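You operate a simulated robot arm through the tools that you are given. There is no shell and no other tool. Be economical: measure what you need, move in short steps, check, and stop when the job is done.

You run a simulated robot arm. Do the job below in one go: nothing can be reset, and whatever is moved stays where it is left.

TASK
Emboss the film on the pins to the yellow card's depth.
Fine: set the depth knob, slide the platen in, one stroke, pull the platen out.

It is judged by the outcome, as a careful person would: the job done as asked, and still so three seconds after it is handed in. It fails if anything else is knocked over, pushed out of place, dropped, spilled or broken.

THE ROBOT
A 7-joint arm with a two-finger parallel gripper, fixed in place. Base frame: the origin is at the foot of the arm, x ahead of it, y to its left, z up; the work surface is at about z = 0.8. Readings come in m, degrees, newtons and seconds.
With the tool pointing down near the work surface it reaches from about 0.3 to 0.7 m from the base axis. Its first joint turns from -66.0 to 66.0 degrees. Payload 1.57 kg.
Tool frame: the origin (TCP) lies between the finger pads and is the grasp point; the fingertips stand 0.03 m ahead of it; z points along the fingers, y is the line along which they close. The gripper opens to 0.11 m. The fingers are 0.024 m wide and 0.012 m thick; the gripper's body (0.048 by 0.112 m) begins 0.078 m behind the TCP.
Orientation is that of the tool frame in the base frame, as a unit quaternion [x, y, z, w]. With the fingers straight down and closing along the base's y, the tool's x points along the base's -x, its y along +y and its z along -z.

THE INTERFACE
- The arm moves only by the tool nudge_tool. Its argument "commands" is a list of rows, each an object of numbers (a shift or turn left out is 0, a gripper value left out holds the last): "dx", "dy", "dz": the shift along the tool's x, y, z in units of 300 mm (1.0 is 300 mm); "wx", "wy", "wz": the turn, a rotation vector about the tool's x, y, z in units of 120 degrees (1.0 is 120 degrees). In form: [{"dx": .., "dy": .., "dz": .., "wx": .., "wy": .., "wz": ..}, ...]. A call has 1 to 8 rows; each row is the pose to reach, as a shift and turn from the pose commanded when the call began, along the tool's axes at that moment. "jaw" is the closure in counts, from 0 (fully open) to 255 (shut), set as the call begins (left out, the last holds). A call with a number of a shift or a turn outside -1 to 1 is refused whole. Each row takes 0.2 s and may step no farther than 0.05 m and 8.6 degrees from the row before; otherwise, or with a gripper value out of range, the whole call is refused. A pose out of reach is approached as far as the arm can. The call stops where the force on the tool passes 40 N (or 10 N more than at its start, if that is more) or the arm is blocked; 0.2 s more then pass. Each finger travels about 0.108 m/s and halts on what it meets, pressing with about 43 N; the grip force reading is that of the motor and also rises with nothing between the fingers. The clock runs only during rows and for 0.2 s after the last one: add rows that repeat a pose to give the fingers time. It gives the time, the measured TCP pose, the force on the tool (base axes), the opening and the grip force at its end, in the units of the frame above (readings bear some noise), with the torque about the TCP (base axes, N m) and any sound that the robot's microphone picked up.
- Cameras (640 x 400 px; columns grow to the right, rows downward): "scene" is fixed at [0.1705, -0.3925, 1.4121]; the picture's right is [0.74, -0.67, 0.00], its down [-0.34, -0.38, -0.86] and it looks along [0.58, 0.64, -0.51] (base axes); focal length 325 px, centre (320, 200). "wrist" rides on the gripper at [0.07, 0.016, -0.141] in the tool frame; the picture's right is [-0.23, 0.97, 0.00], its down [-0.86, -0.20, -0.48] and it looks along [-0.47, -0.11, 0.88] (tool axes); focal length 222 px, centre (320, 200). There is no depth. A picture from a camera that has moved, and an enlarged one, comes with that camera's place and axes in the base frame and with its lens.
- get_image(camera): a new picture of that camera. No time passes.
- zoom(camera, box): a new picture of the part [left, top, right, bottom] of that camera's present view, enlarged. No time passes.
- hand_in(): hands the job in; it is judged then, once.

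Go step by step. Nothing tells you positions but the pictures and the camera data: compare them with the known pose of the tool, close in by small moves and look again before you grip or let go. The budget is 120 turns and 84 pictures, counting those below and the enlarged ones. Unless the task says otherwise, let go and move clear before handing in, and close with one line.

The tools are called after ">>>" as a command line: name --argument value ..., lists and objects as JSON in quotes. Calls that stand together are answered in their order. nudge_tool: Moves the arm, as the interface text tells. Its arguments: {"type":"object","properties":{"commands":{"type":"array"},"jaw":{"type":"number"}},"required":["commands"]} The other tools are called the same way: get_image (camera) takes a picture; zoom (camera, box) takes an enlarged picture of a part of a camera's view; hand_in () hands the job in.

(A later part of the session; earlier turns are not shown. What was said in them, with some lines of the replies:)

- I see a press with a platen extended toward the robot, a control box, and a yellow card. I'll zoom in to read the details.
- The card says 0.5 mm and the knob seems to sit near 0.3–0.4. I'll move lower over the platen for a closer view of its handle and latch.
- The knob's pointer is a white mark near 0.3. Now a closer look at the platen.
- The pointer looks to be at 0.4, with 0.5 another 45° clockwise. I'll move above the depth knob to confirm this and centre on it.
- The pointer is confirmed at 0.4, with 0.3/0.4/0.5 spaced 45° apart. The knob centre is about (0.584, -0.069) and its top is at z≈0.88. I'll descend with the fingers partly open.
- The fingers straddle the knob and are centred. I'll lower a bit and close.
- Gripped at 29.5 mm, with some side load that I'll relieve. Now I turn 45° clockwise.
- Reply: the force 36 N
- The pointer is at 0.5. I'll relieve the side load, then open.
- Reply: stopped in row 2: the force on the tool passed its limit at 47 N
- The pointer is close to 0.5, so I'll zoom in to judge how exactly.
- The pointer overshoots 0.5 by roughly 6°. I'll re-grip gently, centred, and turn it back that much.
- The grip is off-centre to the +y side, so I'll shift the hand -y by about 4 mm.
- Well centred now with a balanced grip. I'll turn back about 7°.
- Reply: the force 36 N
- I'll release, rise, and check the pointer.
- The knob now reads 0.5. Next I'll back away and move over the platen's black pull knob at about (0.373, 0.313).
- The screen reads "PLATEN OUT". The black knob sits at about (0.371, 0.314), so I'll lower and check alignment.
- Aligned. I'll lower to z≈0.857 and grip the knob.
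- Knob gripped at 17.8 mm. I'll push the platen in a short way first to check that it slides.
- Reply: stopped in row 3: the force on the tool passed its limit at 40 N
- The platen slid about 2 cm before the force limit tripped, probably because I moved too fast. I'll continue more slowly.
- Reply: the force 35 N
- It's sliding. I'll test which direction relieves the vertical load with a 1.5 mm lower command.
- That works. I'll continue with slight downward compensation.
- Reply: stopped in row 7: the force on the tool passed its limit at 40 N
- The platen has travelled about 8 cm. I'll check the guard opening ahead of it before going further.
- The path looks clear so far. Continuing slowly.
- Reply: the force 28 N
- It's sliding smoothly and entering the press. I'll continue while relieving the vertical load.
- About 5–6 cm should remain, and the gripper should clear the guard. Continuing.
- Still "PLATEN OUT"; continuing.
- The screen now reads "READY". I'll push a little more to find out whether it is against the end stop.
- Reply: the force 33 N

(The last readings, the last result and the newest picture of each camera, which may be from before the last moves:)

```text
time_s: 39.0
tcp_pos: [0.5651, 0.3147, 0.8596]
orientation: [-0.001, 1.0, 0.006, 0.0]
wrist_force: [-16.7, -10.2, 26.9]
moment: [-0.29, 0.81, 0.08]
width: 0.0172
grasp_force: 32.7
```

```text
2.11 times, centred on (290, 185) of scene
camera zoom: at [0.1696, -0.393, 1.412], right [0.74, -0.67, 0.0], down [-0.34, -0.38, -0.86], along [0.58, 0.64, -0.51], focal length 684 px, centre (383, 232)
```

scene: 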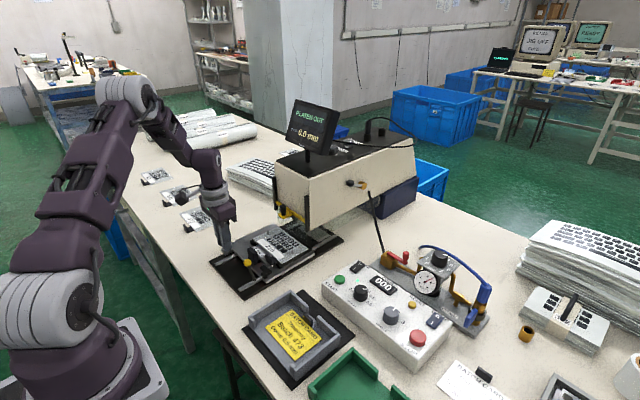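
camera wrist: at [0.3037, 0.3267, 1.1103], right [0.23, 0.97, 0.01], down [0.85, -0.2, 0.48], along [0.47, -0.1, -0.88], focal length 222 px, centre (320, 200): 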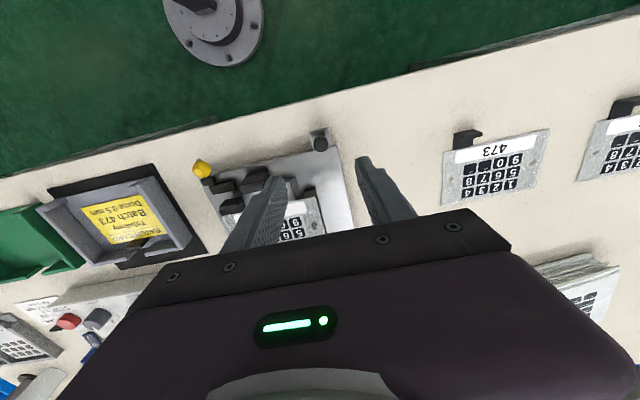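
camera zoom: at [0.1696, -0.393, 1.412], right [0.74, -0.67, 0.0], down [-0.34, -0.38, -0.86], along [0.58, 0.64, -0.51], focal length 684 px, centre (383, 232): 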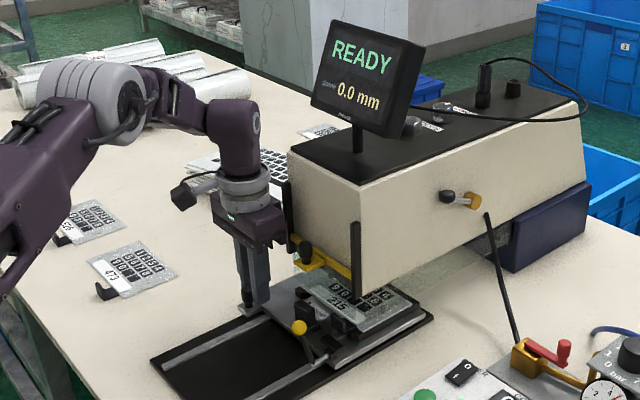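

It's against the stop. I'll relieve the push, release, and rise straight up.

>>> nudge_tool --commands '[{"dx": 0.01}, {"dx": 0.022}]'

>>> nudge_tool --commands '[{"dz": 0}, {"dz": 0}]' --jaw 170

>>> nudge_tool --commands '[{"dz": -0.06}, {"dz": -0.15}, {"dx": 0.12, "dz": -0.25}, {"dx": 0.28, "dz": -0.3}, {"dx": 0.43, "dz": -0.35}]'

>>> get_image --camera "scene"

```text
time_s: 39.6
tcp_pos: [0.5596, 0.315, 0.8593]
orientation: [-0.001, 1.0, 0.006, 0.003]
wrist_force: [3.1, -4.3, 9.5]
moment: [-0.05, -0.85, 0.02]
width: 0.0172
grasp_force: 32.1
```

```text
time_s: 40.2
tcp_pos: [0.5612, 0.3152, 0.8595]
orientation: [-0.001, 1.0, 0.005, 0.001]
wrist_force: [0.0, -0.3, 0.8]
moment: [-0.04, 0.01, 0.04]
width: 0.0364
grasp_force: 0.1
```

```text
refused: row 4 steps farther than a row can; nothing moved
```

```text
43 pictures are left
```

scene: 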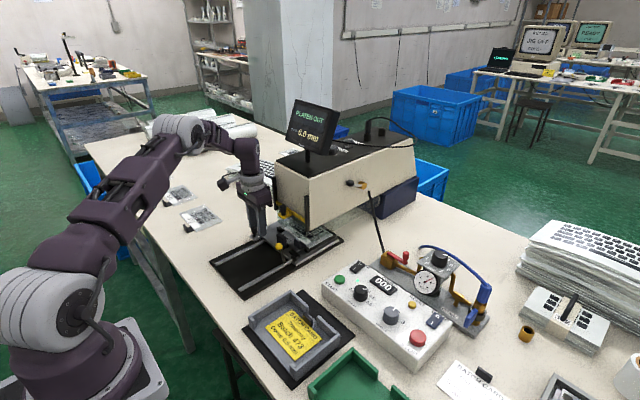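

Backing off pulled the platen slightly out again and the screen shows "PLATEN OUT". I'll re-grip, push to the stop, and release there.

>>> nudge_tool --commands '[{"dz": 0}, {"dz": 0}, {"dz": 0}]' --jaw 230

>>> nudge_tool --commands '[{"dx": -0.005}, {"dx": -0.01}, {"dx": -0.015}, {"dx": -0.02}, {"dx": -0.025}, {"dx": -0.028}]'

>>> zoom --camera "scene" --box '[270, 90, 350, 160]'

```text
time_s: 41.0
tcp_pos: [0.5593, 0.3148, 0.8585]
orientation: [0.0, 1.0, 0.006, 0.002]
wrist_force: [-1.0, -1.3, -1.4]
moment: [-0.07, -0.09, 0.1]
width: 0.0177
grasp_force: 32.8
```

```text
time_s: 42.4
tcp_pos: [0.5721, 0.3141, 0.8596]
orientation: [-0.001, 1.0, 0.006, 0.006]
wrist_force: [0.4, -0.1, -0.1]
moment: [0.05, 0.03, 0.01]
width: 0.0109
grasp_force: 0.1
```

```text
5.71 times, centred on (310, 125) of scene
camera zoom: at [0.1705, -0.3925, 1.4121], right [0.74, -0.67, 0.0], down [-0.34, -0.38, -0.86], along [0.58, 0.64, -0.51], focal length 1856 px, centre (377, 629)
```

zoom: 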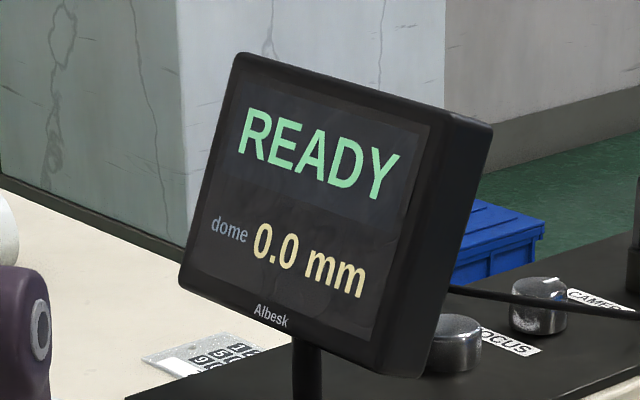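

READY. The fingers slipped off the round knob at the stop and carry no load now, so I'll lift straight up and move away.

>>> nudge_tool --commands '[{"dz": -0.04}, {"dz": -0.12}, {"dz": -0.2}]'

>>> zoom --camera "scene" --box '[220, 90, 360, 280]'

>>> zoom --camera "wrist" --box '[200, 60, 440, 220]'

```text
time_s: 43.2
tcp_pos: [0.5682, 0.3145, 0.9179]
orientation: [-0.001, 1.0, 0.005, 0.001]
wrist_force: [-0.3, -0.2, 0.3]
moment: [-0.02, -0.02, 0.0]
width: 0.0107
grasp_force: 0.0
```

```text
2.11 times, centred on (290, 185) of scene
camera zoom: at [0.1705, -0.3925, 1.4121], right [0.74, -0.67, 0.0], down [-0.34, -0.38, -0.86], along [0.58, 0.64, -0.51], focal length 684 px, centre (383, 232)
```

zoom: 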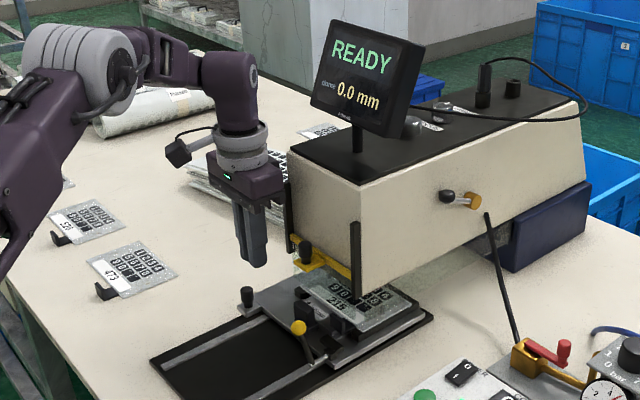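

```text
2.50 times, centred on (320, 140) of wrist
camera zoom: at [0.4979, 0.3286, 1.0595], right [0.23, 0.97, 0.01], down [0.85, -0.2, 0.48], along [0.47, -0.1, -0.88], focal length 555 px, centre (320, 350)
```

zoom: 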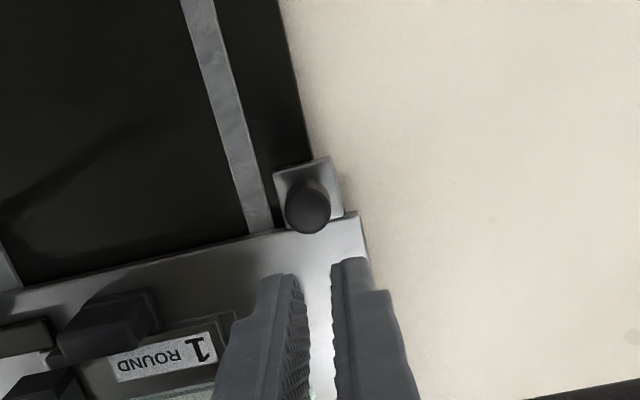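

READY holds with the knob at x≈0.549. To be sure the platen is seated I'll push the knob forward from behind with closed fingers, which won't drag it back when I leave.

>>> nudge_tool --commands '[{"dx": 0.09}, {"dx": 0.18}, {"dx": 0.18, "dz": 0.1}, {"dx": 0.18, "dz": 0.19}]' --jaw 255

>>> nudge_tool --commands '[{"dx": -0.012}, {"dx": -0.024}, {"dx": -0.036}, {"dx": -0.045}, {"dx": -0.053}, {"dx": -0.061}, {"dx": -0.069}, {"dx": -0.077}]'

>>> zoom --camera "scene" --box '[220, 90, 360, 280]'

```text
time_s: 44.2
tcp_pos: [0.5175, 0.3174, 0.8618]
orientation: [0.0, 1.0, 0.004, 0.002]
wrist_force: [0.0, -0.3, 0.2]
moment: [0.01, -0.01, 0.0]
width: 0.0
grasp_force: 20.7
```

```text
time_s: 46.0
tcp_pos: [0.5309, 0.3168, 0.8605]
orientation: [-0.001, 1.0, 0.003, -0.005]
wrist_force: [-4.1, 0.3, -0.5]
moment: [0.07, 0.13, 0.02]
width: 0.0
grasp_force: 21.6
stopped in row 8: the force on the tool passed its limit at 45 N (the readings are from after the stop); the commanded pose is now the measured one
```

```text
2.11 times, centred on (290, 185) of scene
camera zoom: at [0.1704, -0.3925, 1.4121], right [0.74, -0.67, 0.0], down [-0.34, -0.38, -0.86], along [0.58, 0.64, -0.51], focal length 684 px, centre (383, 232)
```

zoom: 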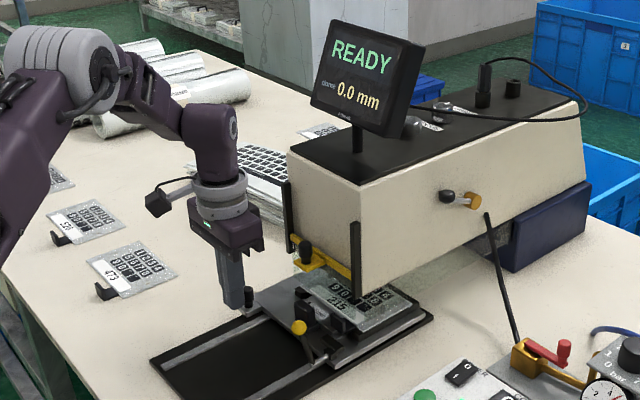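

The platen is firmly seated and READY. Now I'll back off and go to the START button by a safe path.

>>> nudge_tool --commands '[{"dx": 0.05}, {"dx": 0.1, "dz": -0.1}, {"dx": 0.17, "dz": -0.23}, {"dx": 0.25, "dz": -0.36}, {"dx": 0.35, "dy": -0.05, "dz": -0.47}, {"dx": 0.35, "dy": -0.21, "dz": -0.47}, {"dx": 0.35, "dy": -0.37, "dz": -0.47}, {"dx": 0.35, "dy": -0.53, "dz": -0.47}]'

>>> nudge_tool --commands '[{"dx": 0, "dy": -0.15}, {"dx": 0, "dy": -0.3}, {"dx": 0, "dy": -0.45}, {"dx": -0.14, "dy": -0.5}, {"dx": -0.27, "dy": -0.53}, {"dx": -0.4, "dy": -0.53}, {"dx": -0.5, "dy": -0.53}]'

>>> get_image --camera "wrist"

>>> zoom --camera "scene" --box '[370, 270, 470, 360]'

```text
time_s: 47.8
tcp_pos: [0.4276, 0.1554, 1.0019]
orientation: [-0.002, 1.0, 0.004, -0.005]
wrist_force: [0.3, -0.2, -0.4]
moment: [0.0, 0.01, -0.03]
width: 0.0
grasp_force: 22.2
```

```text
time_s: 49.4
tcp_pos: [0.5797, -0.0008, 1.0022]
orientation: [-0.001, 1.0, 0.005, -0.004]
wrist_force: [-0.8, -0.1, 0.0]
moment: [-0.02, 0.01, 0.01]
width: 0.0001
grasp_force: 21.8
```

```text
38 pictures are left
camera wrist: at [0.5095, 0.0124, 1.1446], right [0.22, 0.97, 0.01], down [0.86, -0.2, 0.47], along [0.46, -0.1, -0.88], focal length 222 px, centre (320, 200)
```

wrist: 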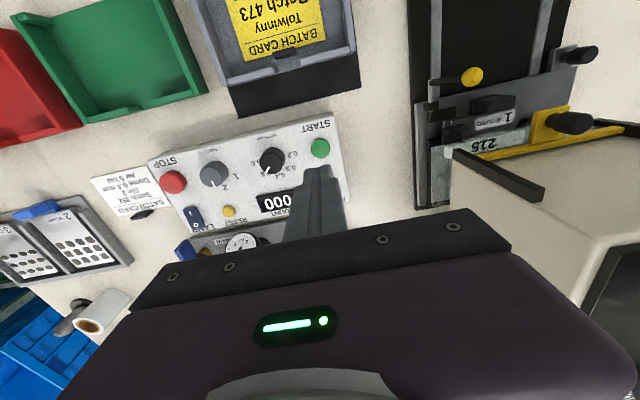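

```text
4.44 times, centred on (420, 315) of scene
camera zoom: at [0.1704, -0.3925, 1.4121], right [0.74, -0.67, 0.0], down [-0.34, -0.38, -0.86], along [0.58, 0.64, -0.51], focal length 1443 px, centre (-124, -311)
```

zoom: 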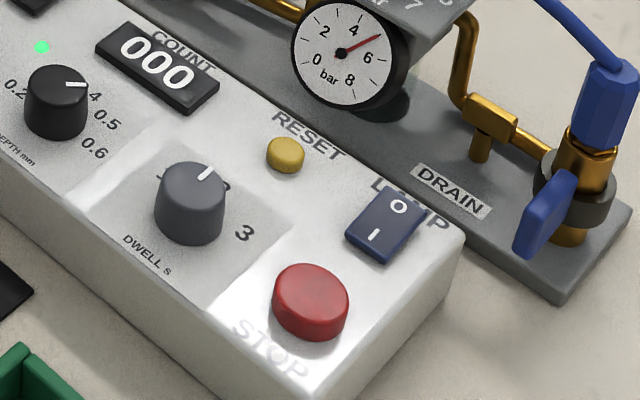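

The gauge shows pressure and the other rocker is only the LAMP. START is at about (0.584, -0.003, 0.86), so I'll descend just above it.

>>> nudge_tool --commands '[{"dx": -0.014, "dy": -0.007, "dz": 0.12}, {"dx": -0.014, "dy": -0.007, "dz": 0.24}, {"dx": -0.014, "dy": -0.007, "dz": 0.345}]'

>>> zoom --camera "wrist" --box '[260, 110, 380, 200]'

>>> zoom --camera "scene" --box '[310, 240, 410, 310]'

```text
time_s: 50.2
tcp_pos: [0.5856, -0.0039, 0.8938]
orientation: [-0.002, 1.0, 0.005, -0.004]
wrist_force: [0.4, -0.2, -0.2]
moment: [0.01, -0.01, 0.01]
width: 0.0
grasp_force: 20.6
```

```text
4.44 times, centred on (320, 155) of wrist
camera zoom: at [0.5153, 0.0095, 1.0373], right [0.22, 0.97, 0.01], down [0.86, -0.2, 0.47], along [0.46, -0.1, -0.88], focal length 987 px, centre (320, 400)
```

zoom: 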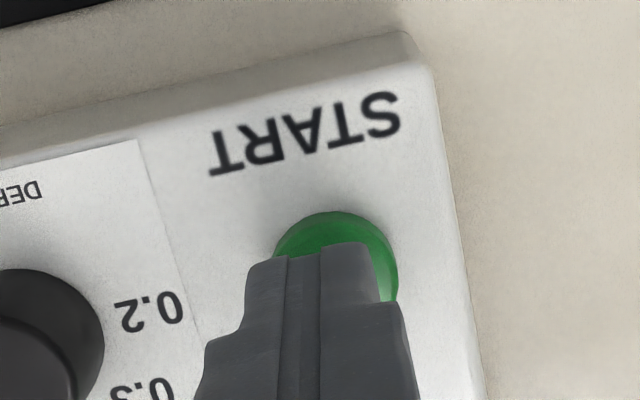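

```text
5.71 times, centred on (360, 275) of scene
camera zoom: at [0.1705, -0.3925, 1.4121], right [0.74, -0.67, 0.0], down [-0.34, -0.38, -0.86], along [0.58, 0.64, -0.51], focal length 1856 px, centre (91, -229)
```

zoom: 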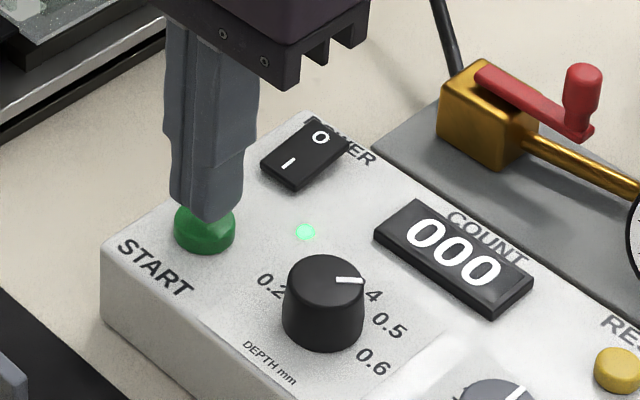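

Nearly centred. I'll shift slightly and press straight down in small steps.

>>> nudge_tool --commands '[{"dx": 0.012, "dy": 0.005}, {"dx": 0.012, "dy": 0.005, "dz": 0.008}, {"dx": 0.012, "dy": 0.005, "dz": 0.014}, {"dx": 0.012, "dy": 0.005, "dz": 0.02}, {"dx": 0.012, "dy": 0.005, "dz": 0.025}]'

>>> zoom --camera "scene" --box '[260, 90, 420, 310]'

```text
time_s: 51.4
tcp_pos: [0.5776, -0.0022, 0.8875]
orientation: [-0.002, 1.0, 0.005, -0.005]
wrist_force: [0.3, -0.3, -0.1]
moment: [0.03, -0.01, -0.03]
width: 0.0
grasp_force: 21.0
```

```text
1.82 times, centred on (340, 200) of scene
camera zoom: at [0.1705, -0.3925, 1.4121], right [0.74, -0.67, 0.0], down [-0.34, -0.38, -0.86], along [0.58, 0.64, -0.51], focal length 590 px, centre (284, 200)
```

zoom: 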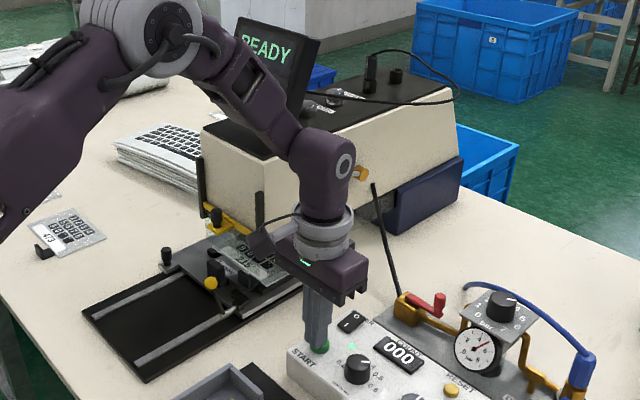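

No contact yet; pressing further.

>>> nudge_tool --commands '[{"dz": 0.006}, {"dz": 0.01}, {"dz": 0.014}, {"dz": 0.018}, {"dz": 0.022}]'

>>> zoom --camera "scene" --box '[290, 240, 410, 330]'

```text
time_s: 52.6
tcp_pos: [0.5793, -0.0032, 0.8818]
orientation: [-0.001, 1.0, 0.005, -0.005]
wrist_force: [-0.1, -0.4, 1.7]
moment: [-0.03, 0.01, -0.02]
width: 0.0002
grasp_force: 21.0
heard: click
```

```text
4.44 times, centred on (350, 285) of scene
camera zoom: at [0.1704, -0.3925, 1.4121], right [0.74, -0.67, 0.0], down [-0.34, -0.38, -0.86], along [0.58, 0.64, -0.51], focal length 1443 px, centre (187, -178)
```

zoom: 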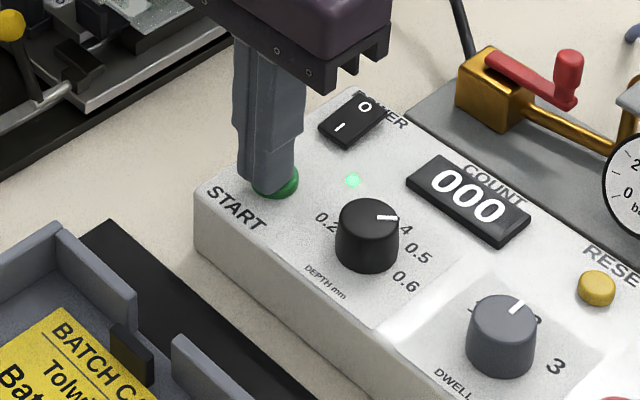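

Click heard. I'll lift off at once, well clear, and look at the result.

>>> nudge_tool --commands '[{"dz": -0.04}, {"dz": -0.15}, {"dz": -0.3}, {"dx": 0.14, "dz": -0.4}, {"dx": 0.28, "dz": -0.42}, {"dx": 0.43, "dz": -0.42}, {"dx": 0.57, "dz": -0.42}, {"dx": 0.7, "dz": -0.42}]'

>>> get_image --camera "scene"

>>> zoom --camera "scene" --box '[220, 90, 360, 280]'

```text
refused: row 4 steps farther than a row can; nothing moved
```

```text
32 pictures are left
```

scene: 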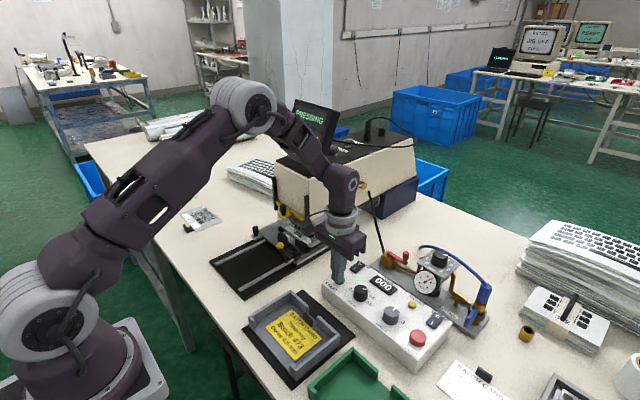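

```text
2.11 times, centred on (290, 185) of scene
camera zoom: at [0.1704, -0.3925, 1.4121], right [0.74, -0.67, 0.0], down [-0.34, -0.38, -0.86], along [0.58, 0.64, -0.51], focal length 684 px, centre (383, 232)
```

zoom: 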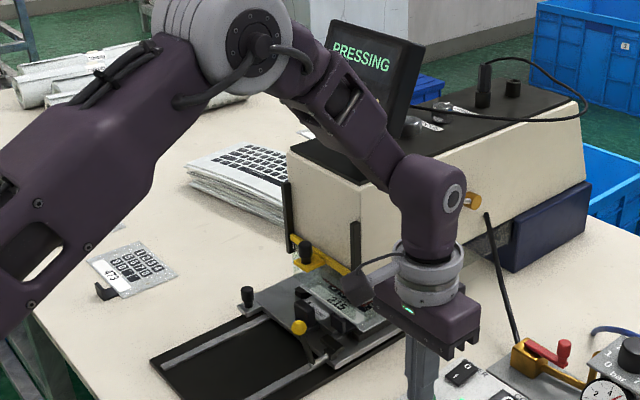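

The screen shows "PRESSING". I'll lift off the button and back away.

>>> nudge_tool --commands '[{"dz": -0.04}, {"dz": -0.15}, {"dz": -0.3}, {"dx": 0.1, "dz": -0.4}, {"dx": 0.23, "dz": -0.42}, {"dx": 0.36, "dz": -0.42}, {"dx": 0.49, "dz": -0.42}, {"dx": 0.62, "dz": -0.42}]'

>>> get_image --camera "scene"

```text
time_s: 54.4
tcp_pos: [0.3921, -0.0014, 1.0106]
orientation: [-0.002, 1.0, 0.004, -0.004]
wrist_force: [1.0, -0.2, -0.2]
moment: [0.01, -0.02, 0.01]
width: 0.0
grasp_force: 21.1
```

```text
30 pictures are left
```

scene: 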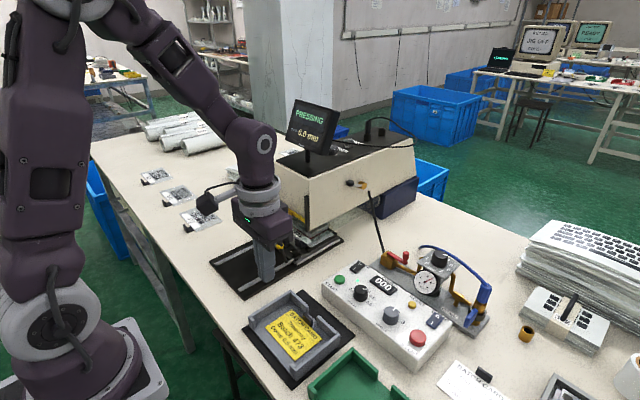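

Still pressing. I'll wait with idle rows.

>>> nudge_tool --commands '[{"dx": 0}, {"dx": 0}, {"dx": 0}, {"dx": 0}, {"dx": 0}, {"dx": 0}, {"dx": 0}, {"dx": 0}]'

>>> get_image --camera "scene"

```text
time_s: 56.2
tcp_pos: [0.3929, -0.0009, 1.01]
orientation: [-0.001, 1.0, 0.004, -0.004]
wrist_force: [0.2, 1.0, 0.4]
moment: [0.0, 0.0, 0.0]
width: 0.0
grasp_force: 21.1
```

```text
29 pictures are left
```

scene: 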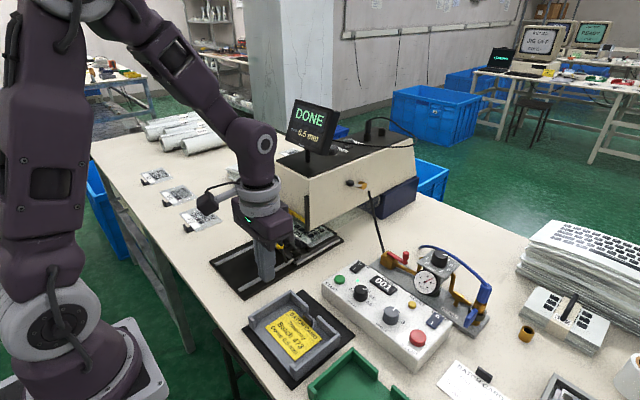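

DONE, dome 0.5 mm, count 001. Now I'll return to the platen knob to pull the platen out.

>>> nudge_tool --commands '[{"dy": 0.15}, {"dy": 0.3}, {"dy": 0.45}, {"dy": 0.6}, {"dy": 0.75}, {"dy": 0.9}]' --jaw 120

>>> nudge_tool --commands '[{"dx": -0.1, "dy": 0.07}, {"dx": -0.2, "dy": 0.15}, {"dx": -0.33, "dy": 0.15, "dz": 0.05}, {"dx": -0.43, "dy": 0.15, "dz": 0.15}, {"dx": -0.527, "dy": 0.15, "dz": 0.25}, {"dx": -0.527, "dy": 0.15, "dz": 0.3}]'

>>> zoom --camera "wrist" --box '[220, 80, 420, 220]'

>>> zoom --camera "scene" --box '[200, 140, 340, 280]'

```text
time_s: 57.6
tcp_pos: [0.3927, 0.266, 1.0122]
orientation: [-0.001, 1.0, 0.005, -0.005]
wrist_force: [-0.3, -0.2, 0.5]
moment: [0.0, -0.01, -0.02]
width: 0.0584
grasp_force: 0.1
```

```text
time_s: 59.0
tcp_pos: [0.5508, 0.3132, 0.9192]
orientation: [0.0, 1.0, 0.004, -0.004]
wrist_force: [0.2, -0.2, -1.0]
moment: [0.01, -0.02, -0.02]
width: 0.0582
grasp_force: 0.0
```

```text
2.86 times, centred on (320, 150) of wrist
camera zoom: at [0.4826, 0.3267, 1.0624], right [0.22, 0.97, 0.01], down [0.86, -0.2, 0.47], along [0.46, -0.1, -0.88], focal length 635 px, centre (320, 343)
```

zoom: 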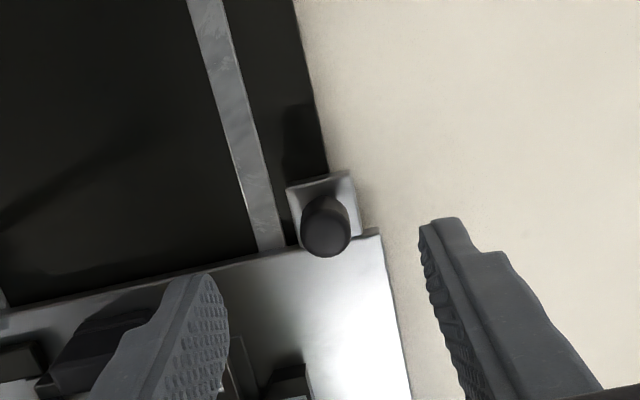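

```text
2.86 times, centred on (270, 210) of scene
camera zoom: at [0.1705, -0.3925, 1.4121], right [0.74, -0.67, 0.0], down [-0.34, -0.38, -0.86], along [0.58, 0.64, -0.51], focal length 928 px, centre (463, 171)
```

zoom: 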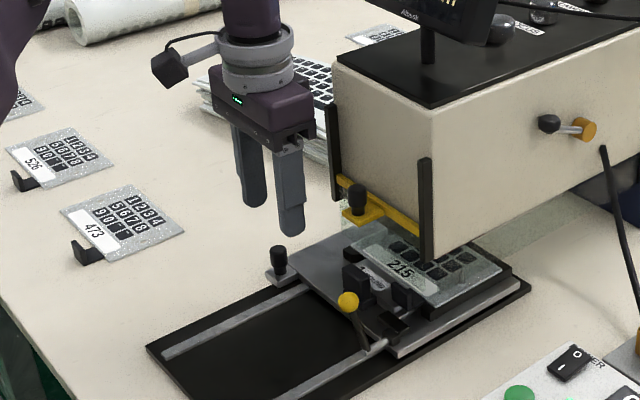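

Aligned with the knob at (0.551, 0.314). Lowering and gripping.

>>> nudge_tool --commands '[{"dx": -0.008, "dz": 0.1}, {"dx": -0.008, "dz": 0.198}, {"dx": -0.008, "dz": 0.198}]'

>>> nudge_tool --commands '[{"dz": 0}, {"dz": 0}, {"dz": 0}]' --jaw 230

>>> nudge_tool --commands '[{"dx": 0.008}, {"dx": 0.016}, {"dx": 0.024}, {"dx": 0.032}, {"dx": 0.04}, {"dx": 0.048}, {"dx": 0.056}, {"dx": 0.064}]'

```text
time_s: 59.8
tcp_pos: [0.5529, 0.3124, 0.8601]
orientation: [-0.002, 1.0, 0.004, -0.005]
wrist_force: [-0.4, -0.2, 0.2]
moment: [-0.01, 0.01, -0.04]
width: 0.0581
grasp_force: 0.0
```

```text
time_s: 60.6
tcp_pos: [0.5534, 0.3146, 0.8592]
orientation: [-0.002, 1.0, 0.007, -0.004]
wrist_force: [2.2, 18.0, -7.9]
moment: [0.49, -0.38, 0.0]
width: 0.0177
grasp_force: 32.8
```

```text
time_s: 61.5
tcp_pos: [0.5423, 0.3146, 0.8603]
orientation: [-0.002, 1.0, 0.006, -0.005]
wrist_force: [0.6, 5.1, -8.2]
moment: [0.15, -0.3, -0.02]
width: 0.0176
grasp_force: 32.3
stopped in row 4: the force on the tool passed its limit at 41 N (the readings are from after the stop); the commanded pose is now the measured one
```

It's moving out, and the stop was the combined load passing the limit. I'll continue pulling slowly.

>>> nudge_tool --commands '[{"dx": 0.008, "dz": 0.001}, {"dx": 0.016, "dz": 0.001}, {"dx": 0.024, "dz": 0.001}, {"dx": 0.032, "dz": 0.001}, {"dx": 0.04, "dz": 0.001}, {"dx": 0.048, "dz": 0.001}, {"dx": 0.056, "dz": 0.001}, {"dx": 0.064, "dz": 0.001}]'

>>> nudge_tool --commands '[{"dx": 0.01}, {"dx": 0.02}, {"dx": 0.03}, {"dx": 0.04}, {"dx": 0.05}, {"dx": 0.06}, {"dx": 0.07}, {"dx": 0.08}]'

>>> zoom --camera "scene" --box '[200, 140, 340, 280]'

```text
time_s: 63.4
tcp_pos: [0.5229, 0.3153, 0.8615]
orientation: [-0.002, 1.0, 0.006, -0.005]
wrist_force: [1.9, 8.9, -12.7]
moment: [0.22, 0.59, 0.0]
width: 0.0174
grasp_force: 32.4
```

```text
time_s: 65.2
tcp_pos: [0.5005, 0.3133, 0.8597]
orientation: [-0.002, 1.0, 0.006, -0.005]
wrist_force: [2.7, 17.5, -2.0]
moment: [0.42, 0.44, -0.02]
width: 0.0175
grasp_force: 32.9
```

```text
2.86 times, centred on (270, 210) of scene
camera zoom: at [0.1706, -0.3921, 1.4122], right [0.74, -0.67, 0.0], down [-0.34, -0.38, -0.86], along [0.58, 0.64, -0.51], focal length 928 px, centre (463, 171)
```

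zoom: 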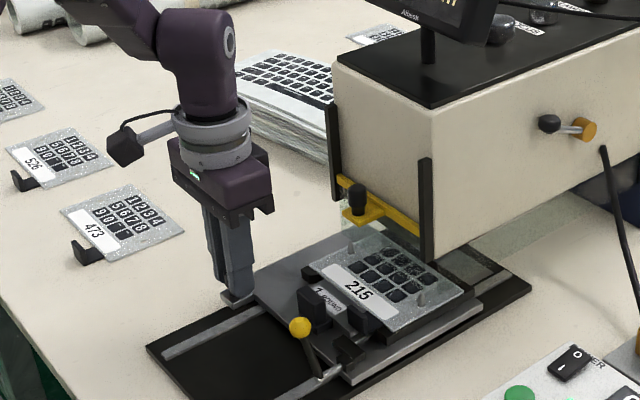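

Embossed film coming out nicely. I'll keep pulling, with a small +y relief.

>>> nudge_tool --commands '[{"dx": 0.005, "dy": 0.003}, {"dx": 0.015, "dy": 0.003}, {"dx": 0.025, "dy": 0.003}, {"dx": 0.035, "dy": 0.003}, {"dx": 0.045, "dy": 0.003}, {"dx": 0.055, "dy": 0.003}, {"dx": 0.065, "dy": 0.003}, {"dx": 0.075, "dy": 0.003}]'

>>> nudge_tool --commands '[{"dx": 0.01}, {"dx": 0.02}, {"dx": 0.03}, {"dx": 0.04}, {"dx": 0.05}, {"dx": 0.06}, {"dx": 0.07}, {"dx": 0.08}]'

```text
time_s: 67.0
tcp_pos: [0.4789, 0.3158, 0.8608]
orientation: [-0.002, 1.0, 0.005, -0.004]
wrist_force: [2.1, 10.0, -6.8]
moment: [0.2, 0.21, -0.01]
width: 0.0173
grasp_force: 32.9
```

```text
time_s: 68.8
tcp_pos: [0.4538, 0.3147, 0.8617]
orientation: [-0.002, 1.0, 0.004, -0.006]
wrist_force: [2.5, 1.3, -26.1]
moment: [0.03, -0.09, -0.01]
width: 0.0176
grasp_force: 32.6
```

>>> nudge_tool --commands '[{"dx": 0.005, "dz": 0.003}, {"dx": 0.015, "dz": 0.003}, {"dx": 0.025, "dz": 0.003}, {"dx": 0.035, "dz": 0.003}, {"dx": 0.045, "dz": 0.003}, {"dx": 0.055, "dz": 0.004}, {"dx": 0.065, "dz": 0.004}, {"dx": 0.075, "dz": 0.004}]'

>>> nudge_tool --commands '[{"dx": 0.01}, {"dx": 0.02}, {"dx": 0.03}, {"dx": 0.04}, {"dx": 0.05}, {"dx": 0.06}, {"dx": 0.07}, {"dx": 0.08}]'

>>> zoom --camera "scene" --box '[180, 90, 360, 300]'

```text
time_s: 70.5
tcp_pos: [0.4307, 0.3143, 0.8601]
orientation: [-0.001, 1.0, 0.007, -0.004]
wrist_force: [2.6, -5.7, 9.9]
moment: [-0.16, -0.21, 0.0]
width: 0.0172
grasp_force: 32.2
```

```text
time_s: 72.3
tcp_pos: [0.4059, 0.3133, 0.8608]
orientation: [-0.001, 1.0, 0.007, -0.006]
wrist_force: [1.6, 0.4, 11.7]
moment: [-0.03, 0.05, 0.01]
width: 0.0176
grasp_force: 32.4
```

```text
1.90 times, centred on (270, 195) of scene
camera zoom: at [0.1704, -0.3926, 1.4121], right [0.74, -0.67, 0.0], down [-0.34, -0.38, -0.86], along [0.58, 0.64, -0.51], focal length 618 px, centre (415, 210)
```

zoom: 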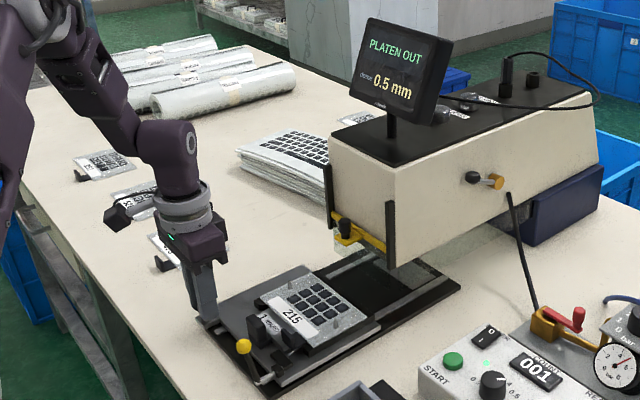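

"PLATEN OUT", dome 0.5 mm. About 3 cm remains to the original position.

>>> nudge_tool --commands '[{"dx": 0.012}, {"dx": 0.024}, {"dx": 0.036}, {"dx": 0.048}, {"dx": 0.06}, {"dx": 0.072}, {"dx": 0.084}, {"dx": 0.095}]'

>>> nudge_tool --commands '[{"dx": 0.006}, {"dx": 0.012}]'

>>> zoom --camera "scene" --box '[180, 190, 360, 310]'

```text
time_s: 74.2
tcp_pos: [0.3783, 0.3136, 0.8598]
orientation: [-0.002, 1.0, 0.006, -0.005]
wrist_force: [2.6, -11.6, 32.2]
moment: [-0.35, 0.28, 0.01]
width: 0.0178
grasp_force: 32.8
```

```text
time_s: 74.8
tcp_pos: [0.3741, 0.3149, 0.86]
orientation: [-0.001, 1.0, 0.006, -0.006]
wrist_force: [2.7, -7.3, 15.4]
moment: [-0.15, -0.32, 0.0]
width: 0.0174
grasp_force: 31.4
```

```text
3.33 times, centred on (270, 250) of scene
camera zoom: at [0.1703, -0.3928, 1.412], right [0.74, -0.67, 0.0], down [-0.34, -0.38, -0.86], along [0.58, 0.64, -0.51], focal length 1082 px, centre (487, 33)
```

zoom: 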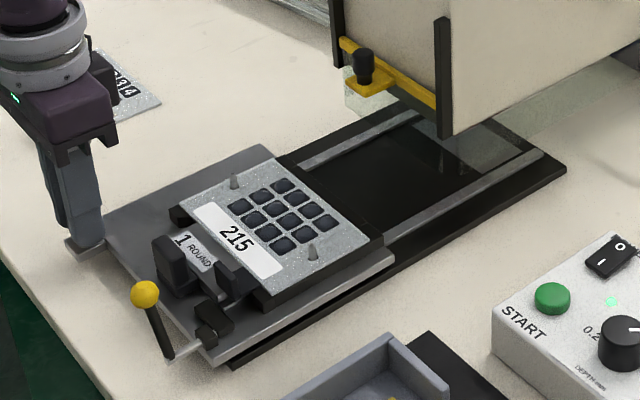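

The platen matches its original position. I'll relieve the vertical load, release, and move clear.

>>> nudge_tool --commands '[{"dx": 0.003, "dz": -0.001}, {"dx": 0.003, "dz": -0.0015}]'

>>> nudge_tool --commands '[{"dz": 0}, {"dz": 0}]' --jaw 140

>>> nudge_tool --commands '[{"dz": -0.08}, {"dz": -0.2}, {"dz": -0.35}, {"dz": -0.5}, {"dz": -0.6}]'

>>> get_image --camera "scene"

>>> zoom --camera "scene" --box '[180, 90, 460, 330]'

```text
time_s: 75.3
tcp_pos: [0.3739, 0.3138, 0.8608]
orientation: [-0.001, 1.0, 0.005, -0.006]
wrist_force: [2.2, -3.1, -8.2]
moment: [0.0, -0.72, -0.03]
width: 0.0175
grasp_force: 32.8
```

```text
time_s: 76.0
tcp_pos: [0.3736, 0.3149, 0.8602]
orientation: [-0.002, 1.0, 0.006, -0.005]
wrist_force: [-0.1, -0.2, -0.1]
moment: [-0.02, 0.02, -0.02]
width: 0.0496
grasp_force: 0.2
```

```text
time_s: 77.2
tcp_pos: [0.3754, 0.313, 1.0425]
orientation: [-0.001, 1.0, 0.006, -0.005]
wrist_force: [0.5, -0.7, -1.0]
moment: [0.01, -0.03, 0.01]
width: 0.0496
grasp_force: 0.0
```

```text
23 pictures are left
```

scene: 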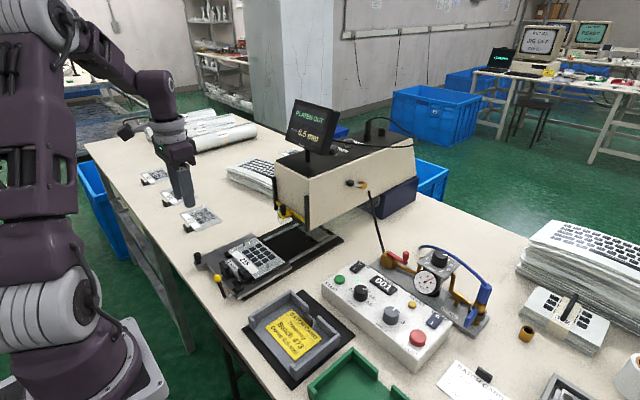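

```text
1.67 times, centred on (320, 210) of scene
camera zoom: at [0.1705, -0.3925, 1.4121], right [0.74, -0.67, 0.0], down [-0.34, -0.38, -0.86], along [0.58, 0.64, -0.51], focal length 541 px, centre (320, 183)
```

zoom: 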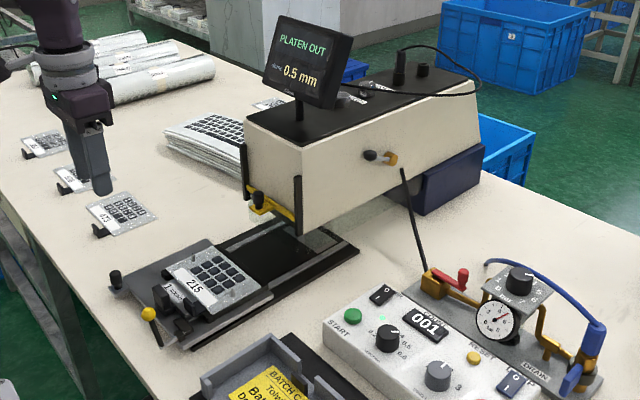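

The film is embossed at 0.5 mm, the count shows one stroke, the platen is out, and the arm is clear. Handing in.

>>> hand_in

```text
The job is handed in.
```

I embossed the film on the pins (labelled 215) with one stroke at 0.5 mm, the yellow card's depth, then pulled the platen back out. The yellow card is for batch 473, so check that 215 was the film you meant.
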